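You operate a simulated robot arm through the tools that you are given. There is no shell and no other tool. Be economical: measure what you need, move in short steps, check, and stop when the job is done.

The job below is to be done with a simulated two-armed robot. You get a single attempt, and the scene is never put back.

JOB
Fetch the silver can marked "No. 27" from the top of the long bench and stand it on the shelf under the long bench. Then take the cap off the short clear bottle and lay it down on the top of the long bench. Then fetch the blue box that says "DRY" from the top of the long bench and set it on the low shelf of the bottling table. Then open the side cupboard door, take the teal cap tin and put it on the shelf of the side cupboard and shut the door again. Then open the screen fifty-six, take the blue-top pad and put it inside and shut the fifty-six again. Do these in the order given. Set down upright: silver can.

It is judged by the outcome, as a careful person would: the job done as asked, and still so three seconds after it is handed in. It fails if anything else is knocked over, pushed out of place, dropped, spilled or broken. A push-on lid holds only when it is set on centred and level and pressed home; a screw cap is set on level and turned clockwise until tight.

ROBOT AND FRAMES
Two 7-joint arms with fingered hands on one trunk, on a base that drives. Base frame: it is fixed to the floor where the robot stands at the start and does not move with it; the origin is under the middle of the robot, x ahead of it, y to its left, z up; the surface under the hand at the start is at about z = 0.8. Readings come in m, degrees, newtons and seconds.
The left shoulder is at the start at [0.02, 0.208, 1.273], the right one opposite. Places, roughly: blue box [0.5, -0.25, 0.75]; blue-top pad (8x6x3 cm) [0.5, 1.2, 0.8]; low shelf of the bottling table [2.6, 0.5, 0.3]; p screen [2.4, 3, 0.9]; screen fifty-six [2.4, 3, 1]; shelf of the side cupboard [1.7, -3.3, 0.4]; shelf under the long bench (284x24 cm) [0.92, -0.08, 0.3]; short clear bottle [0.5, 0, 0.75]; side cupboard door [1.7, -3.1, 0.4]; silver can [0.5, -0.5, 0.75]; teal cap tin [0.5, 0.5, 0.75]. Payload 5 kg a hand.
Tool frame (each hand has its own): the origin (TCP) lies between the finger pads and is the grasp point; the fingertips stand 0.048 m ahead of it; z points along the fingers, y is the line along which they close. The gripper opens to 0.16 m. The gripper's body begins 0.056 m behind the TCP. The gripper is a hand of 4 fingers: y runs from the thumb to the fingers, the wrist lies at [-0.026, -0.142, -0.252] in the tool frame.
Orientation is that of the tool frame in the base frame, as a unit quaternion [w, x, y, z]. With the fingers straight down and the wrist toward the robot, the tool's x, y and z point along [0, 1, 0], [1, 0, 0] and [0, 0, -1] of the base frame.

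CONTROLS
- The arms move only by the tool step_arm. It takes "left_increments", "right_increments" or both (then of equal length, played together; a hand with none holds still); each is a list that holds one entry, the list of rows, each a list of 6 numbers: the shift along the tool's x, y, z in units of 20 mm (1.0 is 20 mm), then the turn, a rotation vector about the tool's x, y, z in units of 8 degrees (1.0 is 8 degrees). In form: [[[tx, ty, tz, ax, ay, az], ...]]. A call has 1 to 10 rows; each row shifts and turns the commanded pose from where the row before left it, along the tool's axes as they then stand. A call with a number of a shift or a turn outside -1 to 1 is refused whole. A row lasts 0.2 s, in which the tool goes at most 0.05 m and 8.6 degrees; a call with a longer step from one row to the next is refused whole. Where a pose cannot be reached the arm comes as near as it can. A force on the tool above 40 N (or 10 N above the force at the start of the call, whichever is more), or a blocked arm, ends the call early, and 0.2 s more pass. In this call time passes only in rows, and 0.2 s behind the last. The reply holds the time, the measured pose of the TCP, the force on the tool along the base axes, the opening and the grip force, in the units named above and with some noise, with the torque about the TCP (base axes, N m) and any sound that the robot's microphone picked up.
- Cameras (640 x 400 px; columns grow to the right, rows downward): "scene" is now at [0.0849, 0.0281, 1.4457]; the picture's right is [0.35, -0.94, 0.00], its down [-0.68, -0.25, -0.69] and it looks along [0.65, 0.24, -0.72] (base axes); focal length 214 px, centre (320, 200). "left" rides on the left gripper at [-0.087, -0.133, -0.189] in its tool frame; the picture's right is [-0.83, -0.26, 0.49], its down [0.51, -0.71, 0.49] and it looks along [0.22, 0.66, 0.72] (tool axes); focal length 238 px, centre (320, 200). "right" rides on the right gripper at [0.087, -0.133, -0.189] in its tool frame; the picture's right is [-0.83, 0.26, -0.49], its down [-0.51, -0.71, 0.49] and it looks along [-0.22, 0.66, 0.72] (tool axes); focal length 238 px, centre (320, 200). There is no depth. A picture from a camera that has moved, and an enlarged one, comes with that camera's place and axes in the base frame and with its lens.
- capture(camera): a new picture of that camera. It takes no simulated time.
- raise_lower(by): slides the trunk up (or, below 0, down) by that many m; the arms and the scene camera ride with it, the base frame stays. It gives what a move gives, with no picture.
- steer(legs): drives the robot by 1 to 6 legs, each [ahead, left, turn to the left] in m, m and degrees, along the robot's own axes; the way and the turn of a leg run together, so that a leg with both is an arc; at most 1.5 m and 180 degrees a leg. The arms and the cameras ride along, it lands a little off, and it stops where it bumps. It gives what a move gives.
- set_fingers(index, middle, ring, thumb_bend, thumb_turn, hand): sets how far each is bent, from 0 (flat) to 1 (curled in); at 0.3 the hand is open as for a grip, at 0.7 the pads meet at the TCP. One left out holds its place. A second passes; each finger stops where it meets its share of the squeeze, and holds until it gets a number again. It is the only way to open and close the hand. It gives what a move gives, with no picture; readings hold the bend of each and the force on the fingers (four entries, about 0 where the hand has none), thumb and palm. thumb_turn goes from beside the hand (0) to across from the fingers (1), as for a grip.
- head_to(pan, tilt): turns the head with the scene camera to pan (to the left, within 86 degrees either way) and tilt (down, from -29 to 69), counted from straight ahead of the robot. It gives what a move gives.
- enlarge(camera, box): a new picture of the part [left, top, right, bottom] of that camera's present view, enlarged. It takes no simulated time.
- sign_off(): hands the job in; it is judged then, once.

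Go step by step. Nothing tells you exact positions but the pictures and the camera data: compare them with the known pose of the tool, close in by small moves and look again before you grip or let go. The budget is 196 turns and 184 pictures, counting those below and the enlarged ones. Unless the task says otherwise, let go and move clear before handing in.

The tools are called after "Request:" as a command line: name --argument value ..., lists and objects as JSON in quotes. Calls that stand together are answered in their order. step_arm: Moves the arms, as the interface text tells. Its arguments: {"type":"object","properties":{"left_increments":{"type":"array","items":{"type":"array","items":{"type":"array","items":{"type":"number"}}}},"right_increments":{"type":"array","items":{"type":"array","items":{"type":"array","items":{"type":"number"}}}}},"required":[]} The other tools are called the same way: raise_lower (by) slides the trunk up or down; set_fingers (index, middle, ring, thumb_bend, thumb_turn, hand) moves the fingers one by one; steer (legs) drives the base; head_to (pan, tilt) turns the head that bears the scene camera; capture (camera) takes a picture; enlarge (camera, box) takes an enlarged picture of a part of a camera's view; sign_off () hands the job in.

At the start:

```text
time_s: 0.0
left_eef_pos: [0.5771, 0.3804, 1.1331]
left_tool_rot: [-0.001, 0.708, 0.707, 0.0]
left_contact_force: [-0.4, 0.4, -1.3]
left_wrist_torque: [0.02, 0.02, -0.03]
left_finger_gap: 0.1595
left_finger_force: 0.1
left_shape: jaw
left_bend: [0.3, 0.3, 0.3, 0.3, 0.98]
left_finger forces: [0.1, 0.0, 0.0, 0.1, 0.0, 0.0]
right_eef_pos: [0.5647, -0.1999, 1.1321]
right_tool_rot: [0.0, 0.706, 0.708, 0.0]
right_contact_force: [1.0, 0.5, -0.3]
right_wrist_torque: [0.02, 0.0, 0.01]
right_finger_gap: 0.1595
right_finger_force: 0.1
right_shape: jaw
right_bend: [0.3, 0.3, 0.3, 0.3, 0.98]
right_finger forces: [0.1, 0.0, 0.0, 0.0, 0.1, 0.0]
trunk travel left (down, up): [-0.275, 0.415]
robot x, y, heading: [0.0019, 0.0008, 0.1]
head pan, tilt: [20.4, 46.1]
```

scene: 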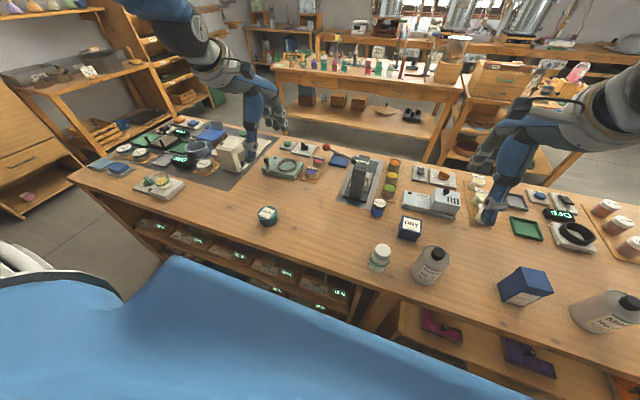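
right: 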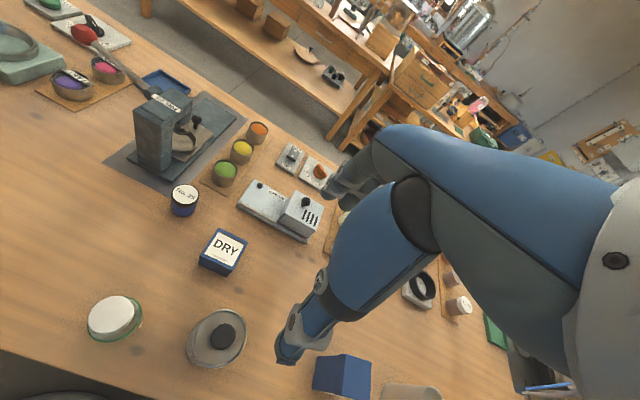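
left: 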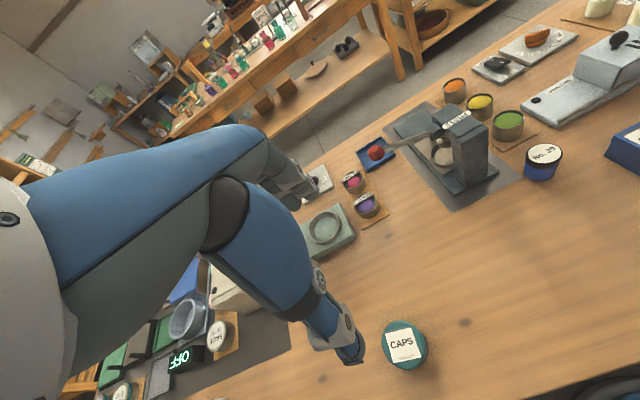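

The bench is in front of me with the cap tin, the clear bottle, a blue box "DRY" and a few cans. I'll look around to find the silver can No. 27 and the shelf under the bench.

Request:
head_to --pan -30 --tilt 46

Request:
capture --camera "scene"

```text
time_s: 1.2
left_eef_pos: [0.5766, 0.381, 1.133]
left_tool_rot: [0.0, 0.707, 0.707, 0.0]
left_contact_force: [0.2, 0.1, 0.2]
left_wrist_torque: [-0.05, -0.02, -0.02]
left_finger_gap: 0.1598
left_finger_force: 0.0
left_shape: jaw
left_bend: [0.3, 0.3, 0.3, 0.3, 0.98]
left_finger forces: [0.1, 0.0, 0.1, 0.1, 0.1, 0.1]
right_eef_pos: [0.5658, -0.2011, 1.1313]
right_tool_rot: [0.0, 0.706, 0.708, 0.0]
right_contact_force: [-1.1, -0.4, 0.2]
right_wrist_torque: [0.02, 0.02, 0.01]
right_finger_gap: 0.1596
right_finger_force: 0.1
right_shape: jaw
right_bend: [0.3, 0.3, 0.3, 0.3, 0.98]
right_finger forces: [0.0, 0.1, 0.0, 0.0, 0.0, 0.1]
trunk travel left (down, up): [-0.275, 0.415]
robot x, y, heading: [0.0009, 0.0004, -0.1]
head pan, tilt: [-30.0, 46.0]
```

```text
180 pictures are left
camera scene: at [0.0792, -0.0402, 1.4458], right [-0.5, -0.87, 0.0], down [-0.62, 0.36, -0.69], along [0.6, -0.35, -0.72], focal length 214 px, centre (320, 200)
```

scene: 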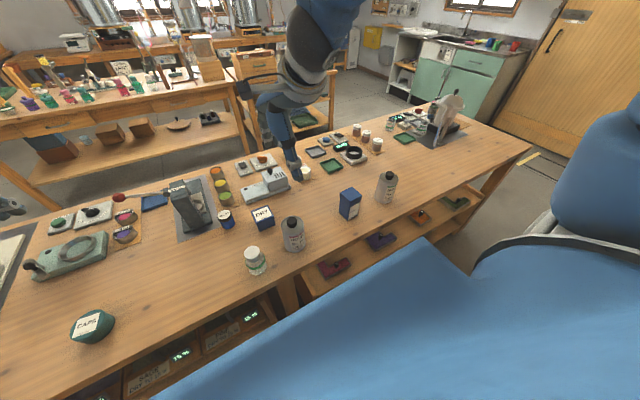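

Request:
enlarge --camera "scene" --box '[200, 120, 420, 290]'

Request:
enlarge --camera "scene" --box '[280, 160, 500, 300]'

```text
2.35 times, centred on (310, 205) of scene
camera zoom: at [0.0792, -0.0402, 1.4458], right [-0.5, -0.87, 0.0], down [-0.62, 0.36, -0.69], along [0.6, -0.35, -0.72], focal length 505 px, centre (344, 188)
```

zoom: 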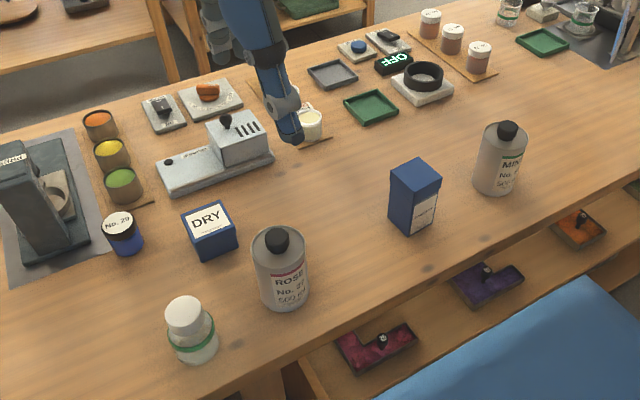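

```text
2.86 times, centred on (390, 230) of scene
camera zoom: at [0.0792, -0.0402, 1.4458], right [-0.5, -0.87, 0.0], down [-0.62, 0.36, -0.69], along [0.6, -0.35, -0.72], focal length 613 px, centre (120, 114)
```

zoom: 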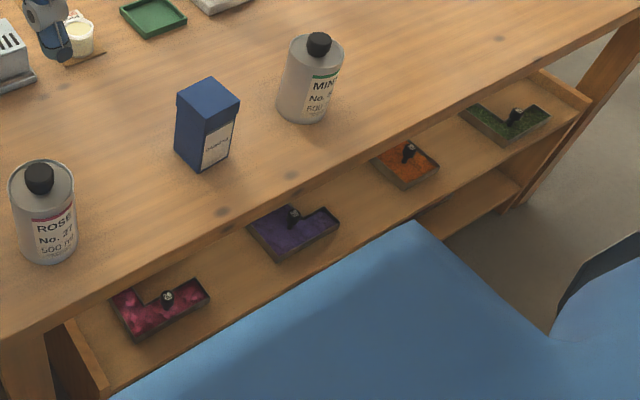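

Request:
enlarge --camera "scene" --box '[272, 210, 312, 256]'

Request:
enlarge --camera "scene" --box '[372, 166, 408, 210]'

Request:
enlarge --camera "scene" --box '[330, 180, 370, 226]'

```text
8.70 times, centred on (292, 233) of scene
camera zoom: at [0.0792, -0.0402, 1.4458], right [-0.5, -0.87, 0.0], down [-0.62, 0.36, -0.69], along [0.6, -0.35, -0.72], focal length 1865 px, centre (564, -87)
```

zoom: 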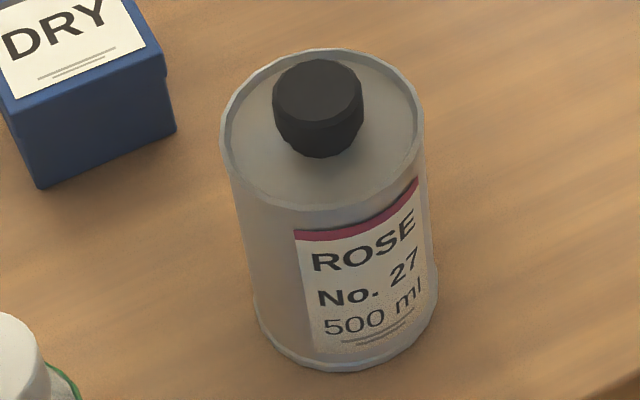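

```text
9.09 times, centred on (390, 188) of scene
camera zoom: at [0.0792, -0.0402, 1.4458], right [-0.5, -0.87, 0.0], down [-0.62, 0.36, -0.69], along [0.6, -0.35, -0.72], focal length 1950 px, centre (-316, 309)
```

zoom: 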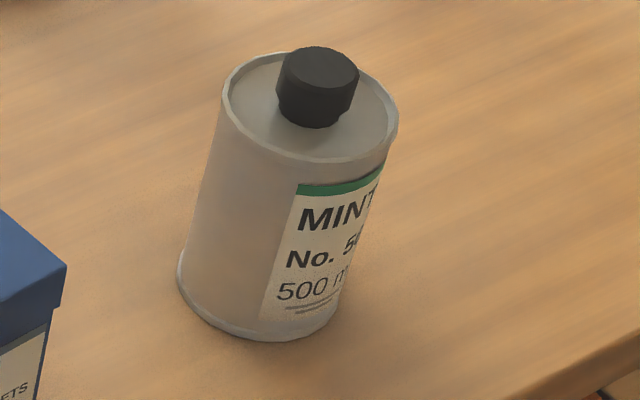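

```text
8.70 times, centred on (350, 203) of scene
camera zoom: at [0.0792, -0.0402, 1.4458], right [-0.5, -0.87, 0.0], down [-0.62, 0.36, -0.69], along [0.6, -0.35, -0.72], focal length 1865 px, centre (59, 174)
```

zoom: 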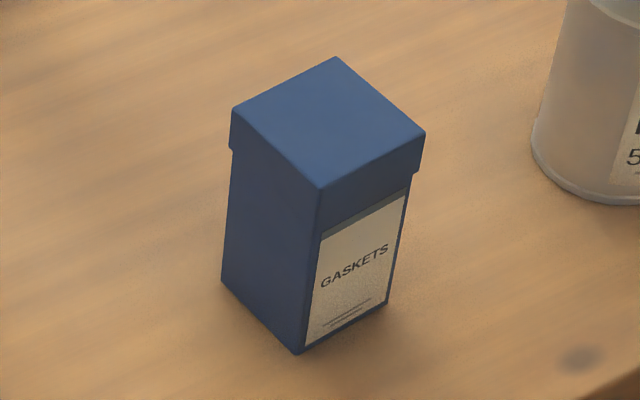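

ROSE No. 27 is the can, standing at about (0.47, -0.17) with the bench top at about z = 0.80. I'll survey the room layout next.

Request:
head_to --pan -75 --tilt 25

Request:
capture --camera "scene"

Request:
head_to --pan -10 --tilt 20

Request:
capture --camera "scene"

Request:
head_to --pan 60 --tilt 25

Request:
capture --camera "scene"

Request:
head_to --pan 0 --tilt 69

Request:
capture --camera "scene"

```text
time_s: 2.3
left_eef_pos: [0.5768, 0.382, 1.133]
left_tool_rot: [-0.001, 0.707, 0.708, 0.0]
left_contact_force: [0.5, -0.7, -0.1]
left_wrist_torque: [-0.01, 0.0, 0.0]
left_finger_gap: 0.1598
left_finger_force: 0.0
left_shape: jaw
left_bend: [0.3, 0.3, 0.3, 0.3, 0.98]
left_finger forces: [0.0, 0.0, 0.0, 0.0, 0.1, 0.1]
right_eef_pos: [0.5649, -0.2015, 1.1306]
right_tool_rot: [0.0, 0.707, 0.707, 0.0]
right_contact_force: [-0.4, -0.8, -0.4]
right_wrist_torque: [-0.01, 0.02, 0.01]
right_finger_gap: 0.1596
right_finger_force: 0.1
right_shape: jaw
right_bend: [0.3, 0.3, 0.3, 0.3, 0.98]
right_finger forces: [0.0, 0.0, 0.1, 0.0, 0.0, 0.0]
trunk travel left (down, up): [-0.275, 0.415]
robot x, y, heading: [0.0015, 0.0031, -0.1]
head pan, tilt: [-75.0, 25.0]
```

```text
174 pictures are left
camera scene: at [0.0334, -0.089, 1.4778], right [-0.97, -0.26, 0.0], down [-0.11, 0.41, -0.91], along [0.24, -0.88, -0.42], focal length 214 px, centre (320, 200)
```

scene: 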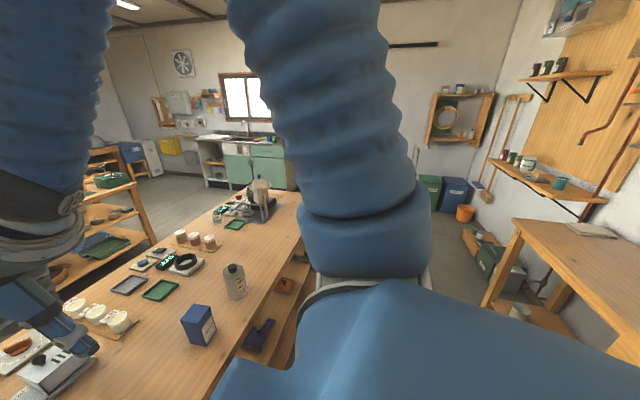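

```text
time_s: 3.7
left_eef_pos: [0.5769, 0.3819, 1.1318]
left_tool_rot: [0.001, 0.707, 0.707, 0.0]
left_contact_force: [0.6, -0.3, 0.5]
left_wrist_torque: [0.0, 0.01, 0.0]
left_finger_gap: 0.1597
left_finger_force: 0.1
left_shape: jaw
left_bend: [0.3, 0.3, 0.3, 0.3, 0.98]
left_finger forces: [0.1, 0.1, 0.0, 0.1, 0.1, 0.1]
right_eef_pos: [0.5647, -0.2009, 1.1317]
right_tool_rot: [0.0, 0.707, 0.708, 0.0]
right_contact_force: [0.0, -0.3, 0.0]
right_wrist_torque: [-0.01, -0.01, -0.02]
right_finger_gap: 0.1596
right_finger_force: 0.0
right_shape: jaw
right_bend: [0.3, 0.3, 0.3, 0.3, 0.98]
right_finger forces: [0.0, 0.0, 0.1, 0.1, 0.0, 0.1]
trunk travel left (down, up): [-0.275, 0.415]
robot x, y, heading: [0.0001, 0.0012, 0.0]
head pan, tilt: [-10.0, 20.0]
```

```text
173 pictures are left
camera scene: at [0.1012, -0.0162, 1.4859], right [-0.17, -0.98, 0.0], down [-0.34, 0.06, -0.94], along [0.93, -0.16, -0.34], focal length 214 px, centre (320, 200)
```

scene: 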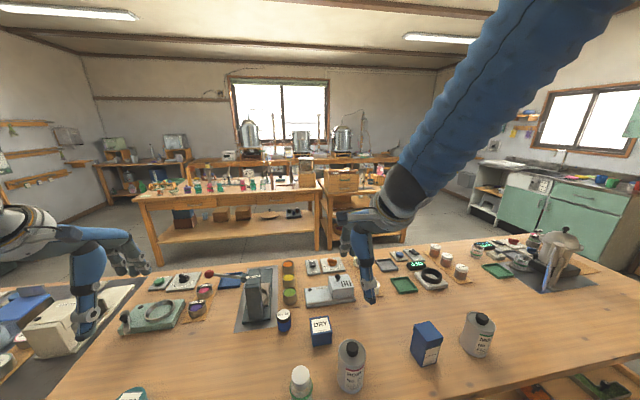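

```text
time_s: 5.1
left_eef_pos: [0.5775, 0.3817, 1.1318]
left_tool_rot: [0.0, 0.707, 0.708, -0.001]
left_contact_force: [-0.2, 0.0, 0.4]
left_wrist_torque: [-0.06, 0.02, -0.05]
left_finger_gap: 0.1596
left_finger_force: 0.1
left_shape: jaw
left_bend: [0.3, 0.3, 0.3, 0.3, 0.98]
left_finger forces: [0.1, 0.0, 0.0, 0.1, 0.0, 0.0]
right_eef_pos: [0.5646, -0.2009, 1.132]
right_tool_rot: [0.0, 0.707, 0.707, -0.001]
right_contact_force: [-0.3, -0.2, 0.5]
right_wrist_torque: [0.03, 0.02, 0.02]
right_finger_gap: 0.1594
right_finger_force: 0.0
right_shape: jaw
right_bend: [0.3, 0.3, 0.3, 0.3, 0.98]
right_finger forces: [0.1, 0.0, 0.0, 0.0, 0.1, 0.0]
trunk travel left (down, up): [-0.275, 0.415]
robot x, y, heading: [0.0018, -0.0019, -0.1]
head pan, tilt: [60.0, 25.0]
```

```text
172 pictures are left
camera scene: at [0.0556, 0.0798, 1.4778], right [0.87, -0.5, 0.0], down [-0.21, -0.37, -0.91], along [0.45, 0.78, -0.42], focal length 214 px, centre (320, 200)
```

scene: 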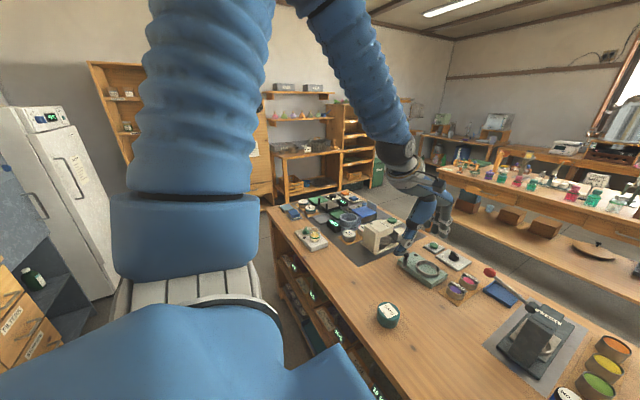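

```text
time_s: 6.4
left_eef_pos: [0.5765, 0.3816, 1.1337]
left_tool_rot: [0.0, 0.707, 0.707, 0.0]
left_contact_force: [-0.7, 0.3, -0.4]
left_wrist_torque: [0.01, 0.0, 0.01]
left_finger_gap: 0.1593
left_finger_force: 0.0
left_shape: jaw
left_bend: [0.3, 0.3, 0.3, 0.3, 0.98]
left_finger forces: [0.0, 0.1, 0.0, 0.0, 0.1, 0.0]
right_eef_pos: [0.5643, -0.1994, 1.1319]
right_tool_rot: [-0.001, 0.707, 0.707, 0.0]
right_contact_force: [0.2, 0.3, -0.2]
right_wrist_torque: [-0.01, -0.01, 0.01]
right_finger_gap: 0.1597
right_finger_force: 0.1
right_shape: jaw
right_bend: [0.3, 0.3, 0.3, 0.3, 0.98]
right_finger forces: [0.1, 0.0, 0.1, 0.0, 0.0, 0.1]
trunk travel left (down, up): [-0.275, 0.415]
robot x, y, heading: [0.0058, -0.0035, -0.1]
head pan, tilt: [0.0, 68.8]
```

```text
171 pictures are left
camera scene: at [0.0654, 0.0001, 1.4184], right [0.0, -1.0, 0.0], down [-0.93, 0.0, -0.36], along [0.36, 0.0, -0.93], focal length 214 px, centre (320, 200)
```

scene: 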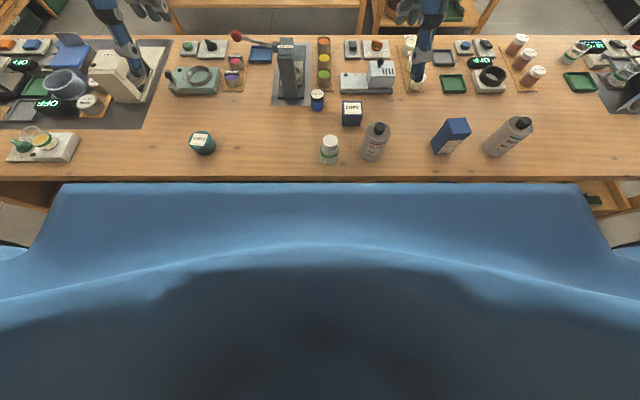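

The shelf under the bench (x 0.80–1.04) must be reached from the far side. First I'll grasp the can: narrow the hand, because the DRY box is near, and move the right hand above the can.

Request:
set_fingers --hand "right" --index 0.4 --middle 0.4 --ring 0.4 --thumb_bend 0.4 --thumb_turn 1.0

Request:
step_arm --right_increments '[[[0.32, -0.95, 0.5, 0, 0, 0], [0.32, -0.95, 0.5, 0, 0, 0], [0.32, -0.95, 0.5, 0, 0, 0], [0.32, -0.95, 0.5, 0, 0, 0], [0.32, -0.95, 0.5, 0, 0, 0]]]'

Request:
capture --camera "right"

Request:
head_to --pan -15 --tilt 50

Request:
capture --camera "scene"

```text
time_s: 7.4
left_eef_pos: [0.577, 0.3812, 1.1319]
left_tool_rot: [0.0, 0.707, 0.707, 0.0]
left_contact_force: [0.3, -1.0, -0.7]
left_wrist_torque: [-0.02, -0.02, 0.03]
left_finger_gap: 0.1598
left_finger_force: 0.0
left_shape: jaw
left_bend: [0.3, 0.3, 0.3, 0.3, 0.98]
left_finger forces: [0.0, 0.0, 0.0, 0.1, 0.0, 0.1]
right_eef_pos: [0.5649, -0.2015, 1.131]
right_tool_rot: [0.0, 0.707, 0.707, 0.0]
right_contact_force: [-0.2, 0.2, -0.2]
right_wrist_torque: [0.01, -0.03, 0.01]
right_finger_gap: 0.1317
right_finger_force: 0.0
right_shape: fingers
right_bend: [0.4, 0.4, 0.4, 0.4, 0.99]
right_finger forces: [0.1, 0.0, 0.0, 0.0, 0.0, 0.0]
trunk travel left (down, up): [-0.275, 0.415]
robot x, y, heading: [-0.0057, 0.0009, 0.1]
head pan, tilt: [0.0, 68.8]
```

```text
time_s: 8.6
left_eef_pos: [0.5768, 0.3814, 1.1321]
left_tool_rot: [0.0, 0.707, 0.707, -0.001]
left_contact_force: [0.1, 0.7, 0.0]
left_wrist_torque: [0.0, 0.02, 0.02]
left_finger_gap: 0.1597
left_finger_force: 0.1
left_shape: jaw
left_bend: [0.3, 0.3, 0.3, 0.3, 0.98]
left_finger forces: [0.1, 0.0, 0.0, 0.0, 0.0, 0.1]
right_eef_pos: [0.4766, -0.1658, 1.0837]
right_tool_rot: [-0.001, 0.707, 0.707, -0.001]
right_contact_force: [0.7, 0.0, 0.1]
right_wrist_torque: [-0.02, 0.04, -0.04]
right_finger_gap: 0.1313
right_finger_force: 0.1
right_shape: fingers
right_bend: [0.4, 0.4, 0.4, 0.4, 0.99]
right_finger forces: [0.0, 0.1, 0.0, 0.1, 0.1, 0.1]
right hand out of reach, approached as far as the arm can: row 5
trunk travel left (down, up): [-0.275, 0.415]
robot x, y, heading: [0.0024, 0.0009, -0.1]
head pan, tilt: [0.0, 68.8]
```

```text
170 pictures are left
camera right: at [0.3428, -0.078, 1.2738], right [0.26, -0.83, 0.49], down [-0.71, -0.51, -0.49], along [0.65, -0.22, -0.72], focal length 238 px, centre (320, 200)
```

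right: 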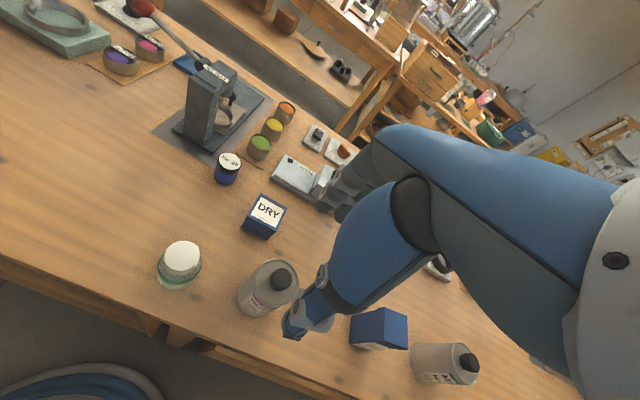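

```text
time_s: 9.4
left_eef_pos: [0.5766, 0.3814, 1.1334]
left_tool_rot: [0.0, 0.707, 0.707, 0.0]
left_contact_force: [0.3, 0.5, -0.2]
left_wrist_torque: [0.01, 0.0, -0.01]
left_finger_gap: 0.1595
left_finger_force: 0.2
left_shape: jaw
left_bend: [0.3, 0.3, 0.3, 0.3, 0.98]
left_finger forces: [0.0, 0.1, 0.0, 0.0, 0.1, 0.0]
right_eef_pos: [0.4753, -0.1655, 1.0829]
right_tool_rot: [-0.002, 0.707, 0.707, -0.001]
right_contact_force: [-0.4, 0.2, 0.4]
right_wrist_torque: [0.0, -0.03, 0.0]
right_finger_gap: 0.1318
right_finger_force: 0.0
right_shape: fingers
right_bend: [0.4, 0.4, 0.4, 0.4, 0.99]
right_finger forces: [0.0, 0.0, 0.0, 0.1, 0.1, 0.1]
trunk travel left (down, up): [-0.275, 0.415]
robot x, y, heading: [-0.0005, 0.0012, 0.1]
head pan, tilt: [-15.0, 50.0]
```

```text
169 pictures are left
camera scene: at [0.0838, -0.0198, 1.4403], right [-0.26, -0.97, 0.0], down [-0.74, 0.2, -0.64], along [0.62, -0.17, -0.77], focal length 214 px, centre (320, 200)
```

scene: 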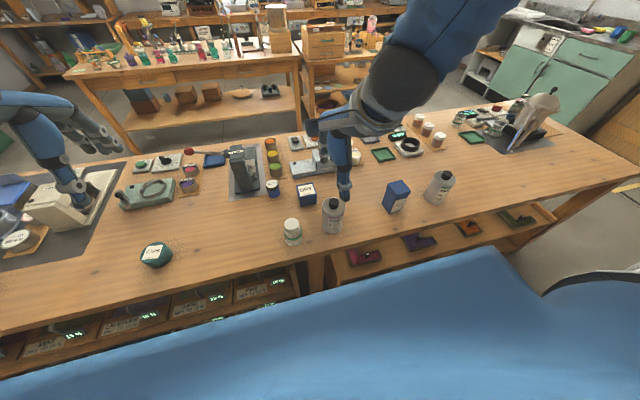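

The arm is at its near limit, so I'll back the robot up 0.15 m and bring the hand back over the can.

Request:
steer --legs '[[-0.15, 0, 0]]'

Request:
step_arm --right_increments '[[[0, 0.9, 0.5, 0, 0, 0], [0, 0.9, 0.5, 0, 0, 0], [0, 0.9, 0.5, 0, 0, 0], [0, 0.9, 0.5, 0, 0, 0], [0, 0.9, 0.5, 0, 0, 0], [0, 0.9, 0.5, 0, 0, 0], [0, 0.9, 0.5, 0, 0, 0], [0, 0.9, 0.5, 0, 0, 0]]]'

Request:
capture --camera "right"

Request:
capture --camera "scene"

```text
time_s: 10.8
left_eef_pos: [0.4262, 0.3795, 1.1354]
left_tool_rot: [0.001, 0.708, 0.706, 0.001]
left_contact_force: [-1.4, -0.3, 0.9]
left_wrist_torque: [0.02, -0.12, 0.03]
left_finger_gap: 0.1596
left_finger_force: 0.1
left_shape: jaw
left_bend: [0.3, 0.3, 0.3, 0.3, 0.98]
left_finger forces: [0.0, 0.1, 0.0, 0.0, 0.0, 0.1]
right_eef_pos: [0.3243, -0.1678, 1.0839]
right_tool_rot: [0.0, 0.708, 0.706, -0.001]
right_contact_force: [-0.9, 0.5, 0.3]
right_wrist_torque: [-0.01, -0.12, -0.05]
right_finger_gap: 0.1315
right_finger_force: 0.1
right_shape: fingers
right_bend: [0.4, 0.4, 0.4, 0.4, 0.99]
right_finger forces: [0.0, 0.0, 0.0, 0.0, 0.1, 0.1]
trunk travel left (down, up): [-0.275, 0.415]
robot x, y, heading: [-0.1507, 0.002, -0.0]
head pan, tilt: [-15.0, 50.0]
```

```text
time_s: 12.6
left_eef_pos: [0.4303, 0.3806, 1.132]
left_tool_rot: [-0.001, 0.708, 0.706, -0.001]
left_contact_force: [0.0, -0.2, 0.1]
left_wrist_torque: [-0.05, 0.07, 0.02]
left_finger_gap: 0.1598
left_finger_force: 0.0
left_shape: jaw
left_bend: [0.3, 0.3, 0.3, 0.3, 0.98]
left_finger forces: [0.0, 0.0, 0.1, 0.0, 0.0, 0.0]
right_eef_pos: [0.4717, -0.167, 1.0026]
right_tool_rot: [0.0, 0.709, 0.706, -0.002]
right_contact_force: [0.4, 0.6, -0.1]
right_wrist_torque: [0.0, 0.02, 0.02]
right_finger_gap: 0.1317
right_finger_force: 0.1
right_shape: fingers
right_bend: [0.4, 0.4, 0.4, 0.4, 0.99]
right_finger forces: [0.0, 0.0, 0.1, 0.1, 0.0, 0.0]
trunk travel left (down, up): [-0.275, 0.415]
robot x, y, heading: [-0.1481, 0.0002, -0.1]
head pan, tilt: [-15.0, 50.0]
```

```text
168 pictures are left
camera right: at [0.3383, -0.0787, 1.1935], right [0.26, -0.83, 0.49], down [-0.71, -0.5, -0.49], along [0.65, -0.22, -0.72], focal length 238 px, centre (320, 200)
```

right: 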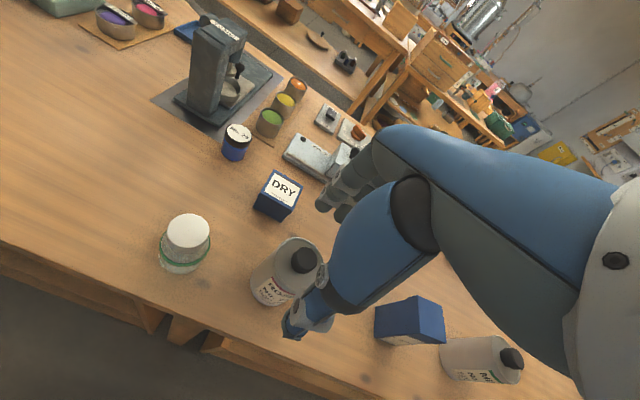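

```text
167 pictures are left
camera scene: at [-0.0649, -0.0197, 1.4402], right [-0.26, -0.97, 0.0], down [-0.74, 0.2, -0.64], along [0.62, -0.17, -0.77], focal length 214 px, centre (320, 200)
```

scene: 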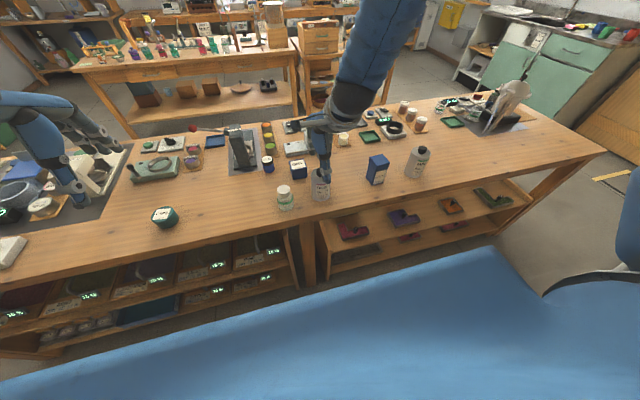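

Request:
enlarge --camera "scene" --box '[280, 110, 360, 210]'

Request:
enlarge --camera "right" --box '[220, 160, 380, 350]'

```text
4.00 times, centred on (320, 160) of scene
camera zoom: at [-0.0649, -0.0197, 1.4402], right [-0.26, -0.97, 0.0], down [-0.74, 0.2, -0.64], along [0.62, -0.17, -0.77], focal length 858 px, centre (320, 360)
```

zoom: 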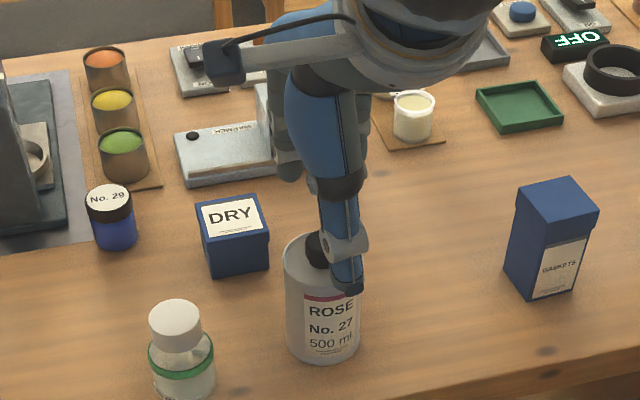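

```text
2.11 times, centred on (300, 255) of right
camera zoom: at [0.3383, -0.0787, 1.1935], right [0.26, -0.83, 0.49], down [-0.71, -0.5, -0.49], along [0.65, -0.22, -0.72], focal length 502 px, centre (362, 84)
```

zoom: 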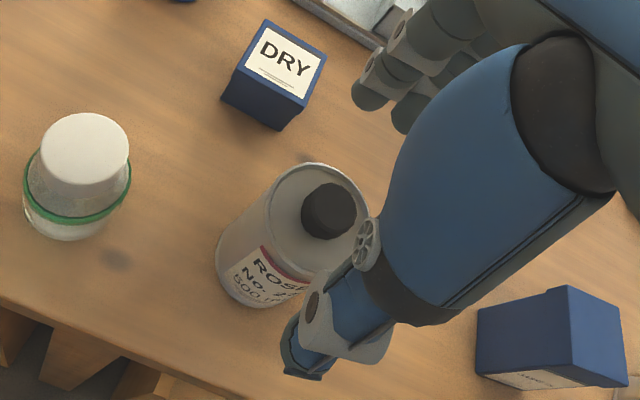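

TCP is centred over the can. I'll descend about 0.105 m.

Request:
step_arm --right_increments '[[[0, 0, 0.87, 0, 0, 0], [0, 0, 0.87, 0, 0, 0], [0, 0, 0.87, 0, 0, 0], [0, 0, 0.87, 0, 0, 0], [0, 0, 0.87, 0, 0, 0], [0, 0, 0.87, 0, 0, 0]]]'

Request:
enlarge --camera "scene" --box '[270, 130, 370, 220]'

Request:
enlarge --camera "right" --box '[220, 130, 380, 350]'

```text
time_s: 14.0
left_eef_pos: [0.4293, 0.3802, 1.1326]
left_tool_rot: [0.0, 0.709, 0.705, 0.0]
left_contact_force: [0.0, -0.4, -0.6]
left_wrist_torque: [-0.03, 0.06, -0.02]
left_finger_gap: 0.1595
left_finger_force: 0.0
left_shape: jaw
left_bend: [0.3, 0.3, 0.3, 0.3, 0.98]
left_finger forces: [0.0, 0.0, 0.0, 0.0, 0.0, 0.0]
right_eef_pos: [0.4718, -0.1683, 0.8985]
right_tool_rot: [0.0, 0.708, 0.706, 0.0]
right_contact_force: [0.6, 0.0, 0.3]
right_wrist_torque: [0.0, 0.05, 0.0]
right_finger_gap: 0.1314
right_finger_force: 0.0
right_shape: fingers
right_bend: [0.4, 0.4, 0.4, 0.4, 0.99]
right_finger forces: [0.0, 0.0, 0.1, 0.1, 0.0, 0.0]
trunk travel left (down, up): [-0.275, 0.415]
robot x, y, heading: [-0.1458, -0.0012, -0.3]
head pan, tilt: [-15.0, 50.0]
```

```text
4.44 times, centred on (320, 175) of scene
camera zoom: at [-0.065, -0.02, 1.4402], right [-0.26, -0.97, 0.0], down [-0.74, 0.2, -0.64], along [0.62, -0.17, -0.77], focal length 953 px, centre (320, 311)
```

zoom: 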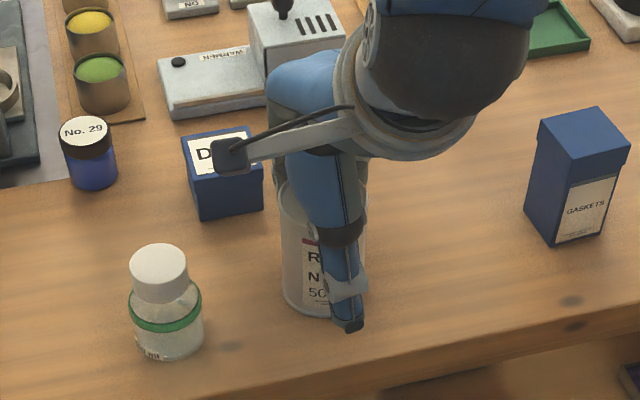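

```text
1.82 times, centred on (300, 240) of right
camera zoom: at [0.3376, -0.0792, 1.0894], right [0.26, -0.84, 0.49], down [-0.71, -0.5, -0.49], along [0.65, -0.22, -0.72], focal length 433 px, centre (356, 127)
```

zoom: 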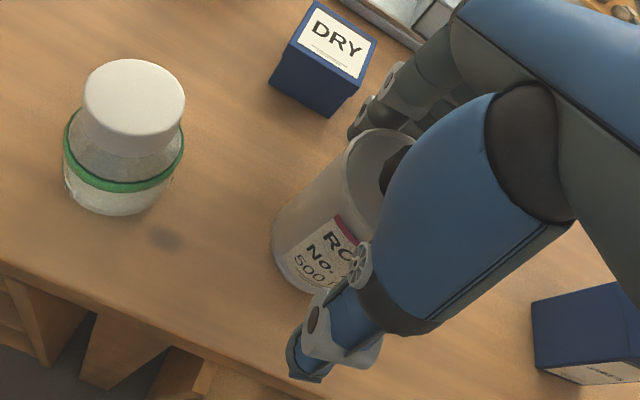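

The thumb and fingers straddle the can, so I'll close.

Request:
set_fingers --hand "right" --index 0.7 --middle 0.7 --ring 0.7 --thumb_bend 0.7

Request:
step_arm --right_increments '[[[0, 0, -0.5, 0, 0, 0], [0, 0, -0.8, 0, 0, 0], [0, 0, -1, 0, 0, 0], [0, 0, -1, 0, 0, 0]]]'

Request:
capture --camera "scene"

```text
time_s: 15.0
left_eef_pos: [0.428, 0.3796, 1.1331]
left_tool_rot: [0.0, 0.708, 0.707, 0.001]
left_contact_force: [-0.4, -0.2, -0.2]
left_wrist_torque: [0.01, 0.03, 0.0]
left_finger_gap: 0.1593
left_finger_force: 0.1
left_shape: jaw
left_bend: [0.3, 0.3, 0.3, 0.3, 0.98]
left_finger forces: [0.0, 0.0, 0.1, 0.0, 0.0, 0.0]
right_eef_pos: [0.4691, -0.168, 0.8995]
right_tool_rot: [0.0, 0.708, 0.706, -0.001]
right_contact_force: [-0.7, 0.9, 1.8]
right_wrist_torque: [-0.05, -0.11, -0.01]
right_finger_gap: 0.0773
right_finger_force: 23.5
right_shape: fingers
right_bend: [0.54, 0.56, 0.69, 0.56, 1.0]
right_finger forces: [10.1, 9.6, 1.1, 0.0, 25.5, 0.0]
trunk travel left (down, up): [-0.275, 0.415]
robot x, y, heading: [-0.1455, 0.0009, -0.5]
head pan, tilt: [-15.0, 50.0]
```

```text
time_s: 16.0
left_eef_pos: [0.4264, 0.3809, 1.1332]
left_tool_rot: [0.0, 0.708, 0.706, 0.0]
left_contact_force: [-0.1, 0.2, 0.7]
left_wrist_torque: [0.01, -0.05, 0.01]
left_finger_gap: 0.1597
left_finger_force: 0.1
left_shape: jaw
left_bend: [0.3, 0.3, 0.3, 0.3, 0.98]
left_finger forces: [0.1, 0.0, 0.0, 0.0, 0.0, 0.1]
right_eef_pos: [0.4699, -0.1686, 0.9644]
right_tool_rot: [-0.001, 0.708, 0.707, -0.002]
right_contact_force: [-2.1, 0.5, -5.4]
right_wrist_torque: [0.04, -0.08, 0.03]
right_finger_gap: 0.0769
right_finger_force: 22.7
right_shape: fingers
right_bend: [0.54, 0.56, 0.69, 0.56, 1.0]
right_finger forces: [10.3, 9.2, 1.3, 0.0, 23.3, 0.0]
trunk travel left (down, up): [-0.275, 0.415]
robot x, y, heading: [-0.1503, -0.0031, -0.4]
head pan, tilt: [-15.0, 50.0]
```

```text
162 pictures are left
camera scene: at [-0.0663, -0.0198, 1.4404], right [-0.26, -0.97, 0.0], down [-0.74, 0.2, -0.64], along [0.62, -0.17, -0.77], focal length 214 px, centre (320, 200)
```

scene: 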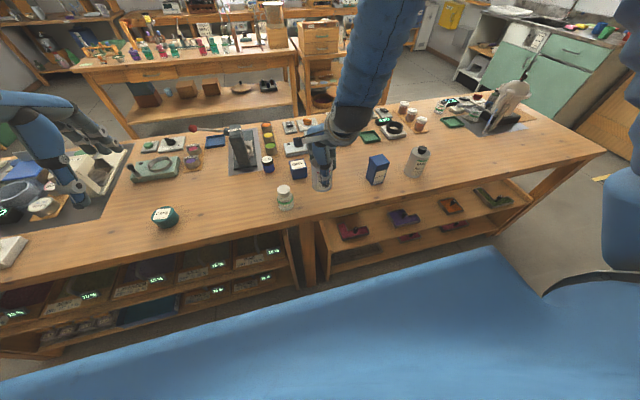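

The can is held securely. I'll raise the trunk, back off and drive around the right end of the bench.

Request:
raise_lower --by 0.25

Request:
steer --legs '[[-0.3, 0, 0], [0, -1.15, 0], [0, -1.15, 0]]'

Request:
head_to --pan 0 --tilt 30

Request:
capture --camera "scene"

```text
time_s: 18.6
left_eef_pos: [0.4282, 0.3791, 1.3829]
left_tool_rot: [0.0, 0.707, 0.707, 0.0]
left_contact_force: [1.1, -0.2, -1.1]
left_wrist_torque: [-0.02, -0.02, 0.01]
left_finger_gap: 0.1595
left_finger_force: 0.1
left_shape: jaw
left_bend: [0.3, 0.3, 0.3, 0.3, 0.98]
left_finger forces: [0.0, 0.1, 0.0, 0.0, 0.1, 0.0]
right_eef_pos: [0.4706, -0.1682, 1.2143]
right_tool_rot: [-0.001, 0.709, 0.706, -0.001]
right_contact_force: [0.1, 0.0, -4.4]
right_wrist_torque: [0.02, 0.0, -0.01]
right_finger_gap: 0.0772
right_finger_force: 22.0
right_shape: fingers
right_bend: [0.54, 0.56, 0.69, 0.56, 1.0]
right_finger forces: [10.5, 9.3, 1.3, 0.0, 23.1, 0.0]
trunk travel left (down, up): [-0.525, 0.165]
robot x, y, heading: [-0.1495, -0.0008, -0.2]
head pan, tilt: [-15.0, 50.0]
```

```text
time_s: 31.3
left_eef_pos: [0.1193, -1.8863, 1.3839]
left_tool_rot: [-0.001, 0.709, 0.705, 0.0]
left_contact_force: [-0.5, 0.2, -0.4]
left_wrist_torque: [0.0, -0.01, 0.03]
left_finger_gap: 0.1596
left_finger_force: 0.1
left_shape: jaw
left_bend: [0.3, 0.3, 0.3, 0.3, 0.98]
left_finger forces: [0.1, 0.1, 0.0, 0.0, 0.0, 0.0]
right_eef_pos: [0.1587, -2.4345, 1.2151]
right_tool_rot: [0.0, 0.71, 0.704, -0.002]
right_contact_force: [-0.5, -0.5, -5.8]
right_wrist_torque: [0.03, 0.02, -0.06]
right_finger_gap: 0.0772
right_finger_force: 22.1
right_shape: fingers
right_bend: [0.54, 0.56, 0.69, 0.56, 1.0]
right_finger forces: [10.7, 9.2, 1.3, 0.0, 22.9, 0.0]
trunk travel left (down, up): [-0.525, 0.165]
robot x, y, heading: [-0.458, -2.2661, -0.6]
head pan, tilt: [-15.0, 50.0]
```

```text
time_s: 32.2
left_eef_pos: [0.1204, -1.8857, 1.3829]
left_tool_rot: [0.0, 0.709, 0.705, 0.0]
left_contact_force: [-0.3, -0.4, -0.7]
left_wrist_torque: [0.0, 0.0, 0.0]
left_finger_gap: 0.1599
left_finger_force: 0.0
left_shape: jaw
left_bend: [0.3, 0.3, 0.3, 0.3, 0.98]
left_finger forces: [0.0, 0.0, 0.0, 0.0, 0.0, 0.0]
right_eef_pos: [0.1585, -2.4339, 1.2143]
right_tool_rot: [-0.001, 0.71, 0.704, -0.002]
right_contact_force: [0.3, 0.0, -5.8]
right_wrist_torque: [0.01, 0.01, -0.01]
right_finger_gap: 0.0771
right_finger_force: 21.7
right_shape: fingers
right_bend: [0.54, 0.56, 0.69, 0.56, 1.0]
right_finger forces: [10.7, 9.2, 1.4, 0.0, 22.8, 0.0]
trunk travel left (down, up): [-0.525, 0.165]
robot x, y, heading: [-0.4619, -2.2662, -0.5]
head pan, tilt: [0.0, 30.0]
```

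```text
161 pictures are left
camera scene: at [-0.3599, -2.2645, 1.7197], right [-0.01, -1.0, 0.0], down [-0.5, 0.0, -0.87], along [0.87, -0.01, -0.5], focal length 214 px, centre (320, 200)
```

scene: 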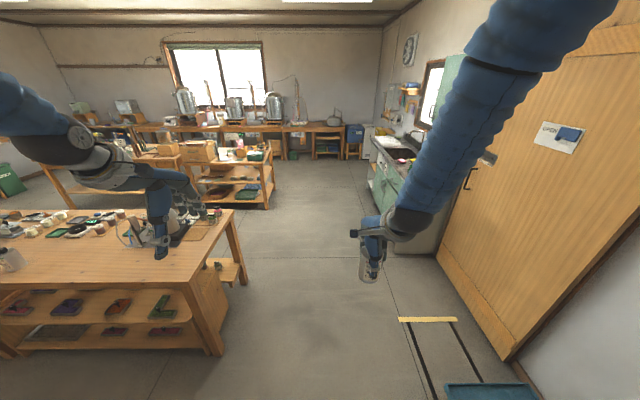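

Request:
steer --legs '[[1.05, 0, 0], [1.05, 0, 0], [0, 0, 180]]'

Request:
head_to --pan -50 --tilt 30

Request:
capture --camera "scene"

```text
time_s: 49.7
left_eef_pos: [1.0075, -2.6423, 1.3818]
left_tool_rot: [0.0, -0.684, 0.73, 0.001]
left_contact_force: [0.6, -0.2, 0.0]
left_wrist_torque: [-0.03, -0.01, 0.05]
left_finger_gap: 0.1601
left_finger_force: 0.0
left_shape: jaw
left_bend: [0.3, 0.3, 0.3, 0.3, 0.98]
left_finger forces: [0.0, 0.1, 0.0, 0.0, 0.0, 0.0]
right_eef_pos: [1.0005, -2.093, 1.2142]
right_tool_rot: [0.002, -0.683, 0.73, -0.001]
right_contact_force: [-0.7, -0.6, -5.1]
right_wrist_torque: [-0.04, -0.03, 0.0]
right_finger_gap: 0.0764
right_finger_force: 20.0
right_shape: fingers
right_bend: [0.54, 0.56, 0.69, 0.57, 1.0]
right_finger forces: [9.5, 8.9, 1.4, 0.0, 20.4, 0.0]
trunk travel left (down, up): [-0.525, 0.165]
robot x, y, heading: [1.6061, -2.2975, 176.7]
head pan, tilt: [0.0, 30.0]
```

```text
time_s: 50.8
left_eef_pos: [1.0076, -2.642, 1.3831]
left_tool_rot: [0.0, -0.684, 0.73, -0.001]
left_contact_force: [-0.5, 0.5, -0.4]
left_wrist_torque: [0.0, 0.04, 0.02]
left_finger_gap: 0.1593
left_finger_force: 0.0
left_shape: jaw
left_bend: [0.3, 0.3, 0.3, 0.3, 0.98]
left_finger forces: [0.0, 0.0, 0.0, 0.1, 0.0, 0.0]
right_eef_pos: [1.0006, -2.092, 1.2143]
right_tool_rot: [0.002, -0.683, 0.73, -0.001]
right_contact_force: [0.3, 0.0, -5.7]
right_wrist_torque: [0.0, 0.02, 0.0]
right_finger_gap: 0.0762
right_finger_force: 20.4
right_shape: fingers
right_bend: [0.54, 0.56, 0.69, 0.57, 1.0]
right_finger forces: [9.5, 8.9, 1.5, 0.0, 20.5, 0.1]
trunk travel left (down, up): [-0.525, 0.165]
robot x, y, heading: [1.6073, -2.2998, 176.3]
head pan, tilt: [-50.0, 30.0]
```

```text
160 pictures are left
camera scene: at [1.5426, -2.2256, 1.7198], right [0.81, 0.59, 0.0], down [0.3, -0.4, -0.87], along [-0.51, 0.7, -0.5], focal length 214 px, centre (320, 200)
```

scene: 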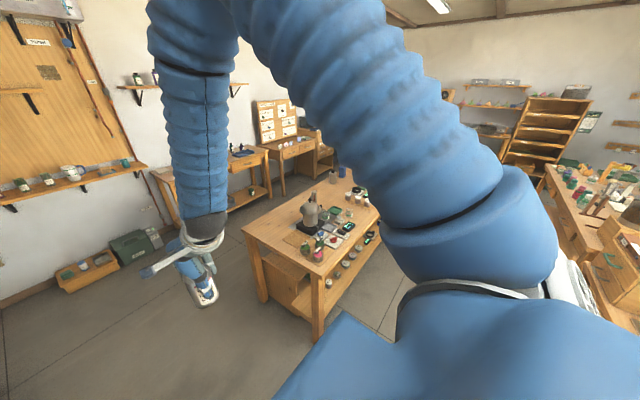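

Request:
steer --legs '[[-0.1, 0, 3.7], [0, -1.2, 0]]'

Request:
head_to --pan -5 --tilt 55

Request:
capture --camera "scene"

Request:
head_to --pan -60 --tilt 45

Request:
capture --camera "scene"

```text
time_s: 57.7
left_eef_pos: [1.1351, -1.4779, 1.3849]
left_tool_rot: [-0.001, -0.703, 0.711, -0.001]
left_contact_force: [0.2, 0.5, 0.6]
left_wrist_torque: [0.01, 0.01, -0.03]
left_finger_gap: 0.1596
left_finger_force: 0.0
left_shape: jaw
left_bend: [0.3, 0.3, 0.3, 0.3, 0.98]
left_finger forces: [0.1, 0.1, 0.0, 0.1, 0.1, 0.0]
right_eef_pos: [1.0973, -0.9295, 1.2141]
right_tool_rot: [0.002, -0.704, 0.71, -0.001]
right_contact_force: [0.9, 0.5, -5.7]
right_wrist_torque: [-0.03, -0.01, -0.01]
right_finger_gap: 0.076
right_finger_force: 20.0
right_shape: fingers
right_bend: [0.54, 0.56, 0.69, 0.57, 1.0]
right_finger forces: [9.4, 9.1, 1.5, 0.0, 20.6, 0.0]
trunk travel left (down, up): [-0.525, 0.165]
robot x, y, heading: [1.7143, -1.0997, 179.2]
head pan, tilt: [-50.0, 30.0]
```

```text
time_s: 58.8
left_eef_pos: [1.1339, -1.4784, 1.3831]
left_tool_rot: [0.0, -0.703, 0.711, 0.001]
left_contact_force: [-0.6, 0.1, 0.2]
left_wrist_torque: [0.01, 0.0, 0.0]
left_finger_gap: 0.1597
left_finger_force: 0.0
left_shape: jaw
left_bend: [0.3, 0.3, 0.3, 0.3, 0.98]
left_finger forces: [0.1, 0.0, 0.1, 0.1, 0.1, 0.1]
right_eef_pos: [1.0966, -0.93, 1.2138]
right_tool_rot: [0.0, -0.703, 0.711, 0.0]
right_contact_force: [-0.3, -0.1, -7.0]
right_wrist_torque: [0.0, 0.04, 0.02]
right_finger_gap: 0.0762
right_finger_force: 20.3
right_shape: fingers
right_bend: [0.54, 0.56, 0.69, 0.57, 1.0]
right_finger forces: [9.6, 9.1, 1.5, 0.1, 20.6, 0.0]
trunk travel left (down, up): [-0.525, 0.165]
robot x, y, heading: [1.7167, -1.1044, 179.4]
head pan, tilt: [-5.0, 55.0]
```

```text
159 pictures are left
camera scene: at [1.6319, -1.096, 1.6838], right [0.1, 1.0, 0.0], down [0.82, -0.08, -0.57], along [-0.57, 0.06, -0.82], focal length 214 px, centre (320, 200)
```

scene: 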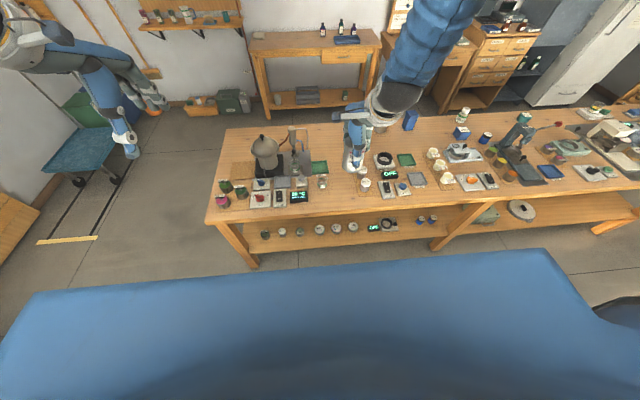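

```text
time_s: 60.0
left_eef_pos: [1.1346, -1.4785, 1.3823]
left_tool_rot: [0.0, -0.703, 0.711, 0.0]
left_contact_force: [-0.4, 0.1, 0.5]
left_wrist_torque: [-0.02, 0.02, 0.01]
left_finger_gap: 0.16
left_finger_force: 0.1
left_shape: jaw
left_bend: [0.3, 0.3, 0.3, 0.3, 0.98]
left_finger forces: [0.0, 0.0, 0.0, 0.0, 0.1, 0.0]
right_eef_pos: [1.0976, -0.9311, 1.2134]
right_tool_rot: [0.002, -0.703, 0.711, 0.0]
right_contact_force: [-0.4, -1.0, -5.4]
right_wrist_torque: [0.0, -0.02, -0.04]
right_finger_gap: 0.0762
right_finger_force: 20.5
right_shape: fingers
right_bend: [0.54, 0.56, 0.69, 0.57, 1.0]
right_finger forces: [9.5, 9.2, 1.5, 0.1, 20.6, 0.0]
trunk travel left (down, up): [-0.525, 0.165]
robot x, y, heading: [1.7164, -1.1066, 179.3]
head pan, tilt: [-60.0, 45.0]
```

```text
158 pictures are left
camera scene: at [1.6636, -1.0324, 1.6972], right [0.87, 0.49, 0.0], down [0.35, -0.62, -0.71], along [-0.35, 0.62, -0.71], focal length 214 px, centre (320, 200)
```

scene: 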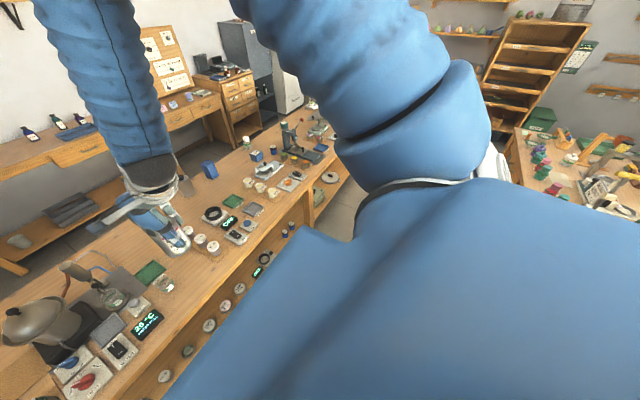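

The shelf has free space further along, around y 0.6–1.1. I'll strafe there and look at the shelf from lower down.

Request:
steer --legs '[[0.08, -0.9, 0.7], [0, -0.9, 0]]'

Request:
head_to --pan -10 --tilt 60

Request:
capture --camera "scene"

Request:
capture --camera "left"

```text
time_s: 69.2
left_eef_pos: [1.0664, 0.3288, 1.3824]
left_tool_rot: [0.0, -0.704, 0.71, 0.0]
left_contact_force: [-0.4, 0.0, -0.4]
left_wrist_torque: [-0.02, 0.0, 0.0]
left_finger_gap: 0.16
left_finger_force: 0.0
left_shape: jaw
left_bend: [0.3, 0.3, 0.3, 0.3, 0.98]
left_finger forces: [0.1, 0.0, 0.0, 0.0, 0.1, 0.1]
right_eef_pos: [1.0272, 0.8769, 1.2136]
right_tool_rot: [0.002, -0.705, 0.71, 0.0]
right_contact_force: [-0.3, -0.5, -5.9]
right_wrist_torque: [-0.03, 0.0, 0.01]
right_finger_gap: 0.0763
right_finger_force: 20.8
right_shape: fingers
right_bend: [0.54, 0.56, 0.69, 0.57, 1.0]
right_finger forces: [9.6, 9.2, 1.4, 0.0, 20.5, 0.0]
trunk travel left (down, up): [-0.525, 0.165]
robot x, y, heading: [1.6452, 0.7069, 179.7]
head pan, tilt: [-60.0, 45.0]
```

```text
time_s: 70.3
left_eef_pos: [1.0663, 0.3301, 1.3826]
left_tool_rot: [0.0, -0.704, 0.71, 0.001]
left_contact_force: [-0.4, 0.8, -0.2]
left_wrist_torque: [-0.06, 0.02, 0.01]
left_finger_gap: 0.1597
left_finger_force: 0.0
left_shape: jaw
left_bend: [0.3, 0.3, 0.3, 0.3, 0.98]
left_finger forces: [0.0, 0.0, 0.0, 0.1, 0.0, 0.0]
right_eef_pos: [1.0283, 0.8769, 1.2132]
right_tool_rot: [0.001, -0.704, 0.71, -0.001]
right_contact_force: [-0.1, -0.4, -5.7]
right_wrist_torque: [-0.06, 0.0, 0.0]
right_finger_gap: 0.0762
right_finger_force: 20.2
right_shape: fingers
right_bend: [0.54, 0.56, 0.69, 0.57, 1.0]
right_finger forces: [9.5, 9.2, 1.6, 0.1, 20.5, 0.0]
trunk travel left (down, up): [-0.525, 0.165]
robot x, y, heading: [1.6479, 0.706, 179.7]
head pan, tilt: [-10.0, 60.0]
```

```text
157 pictures are left
camera scene: at [1.5687, 0.718, 1.6777], right [0.18, 0.98, 0.0], down [0.85, -0.16, -0.5], along [-0.49, 0.09, -0.87], focal length 214 px, centre (320, 200)
```

scene: 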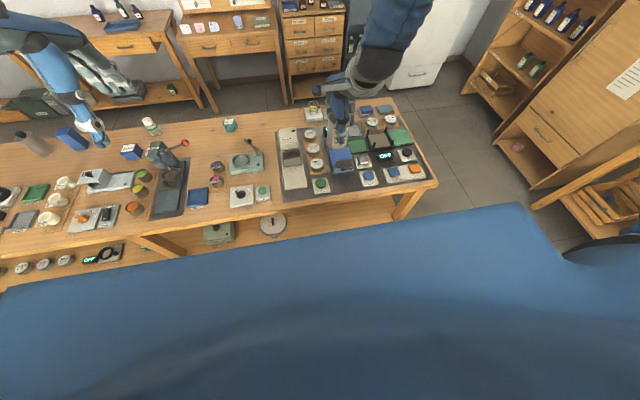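

```text
156 pictures are left
camera left: at [1.1992, 0.4155, 1.5723], right [0.27, 0.83, -0.49], down [0.71, -0.51, -0.49], along [-0.66, -0.21, -0.72], focal length 238 px, centre (320, 200)
```

left: 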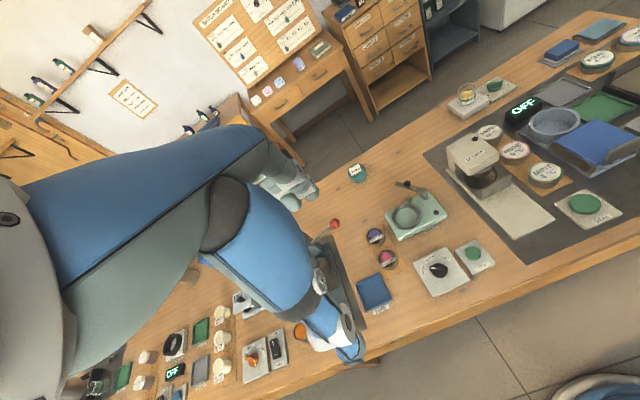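

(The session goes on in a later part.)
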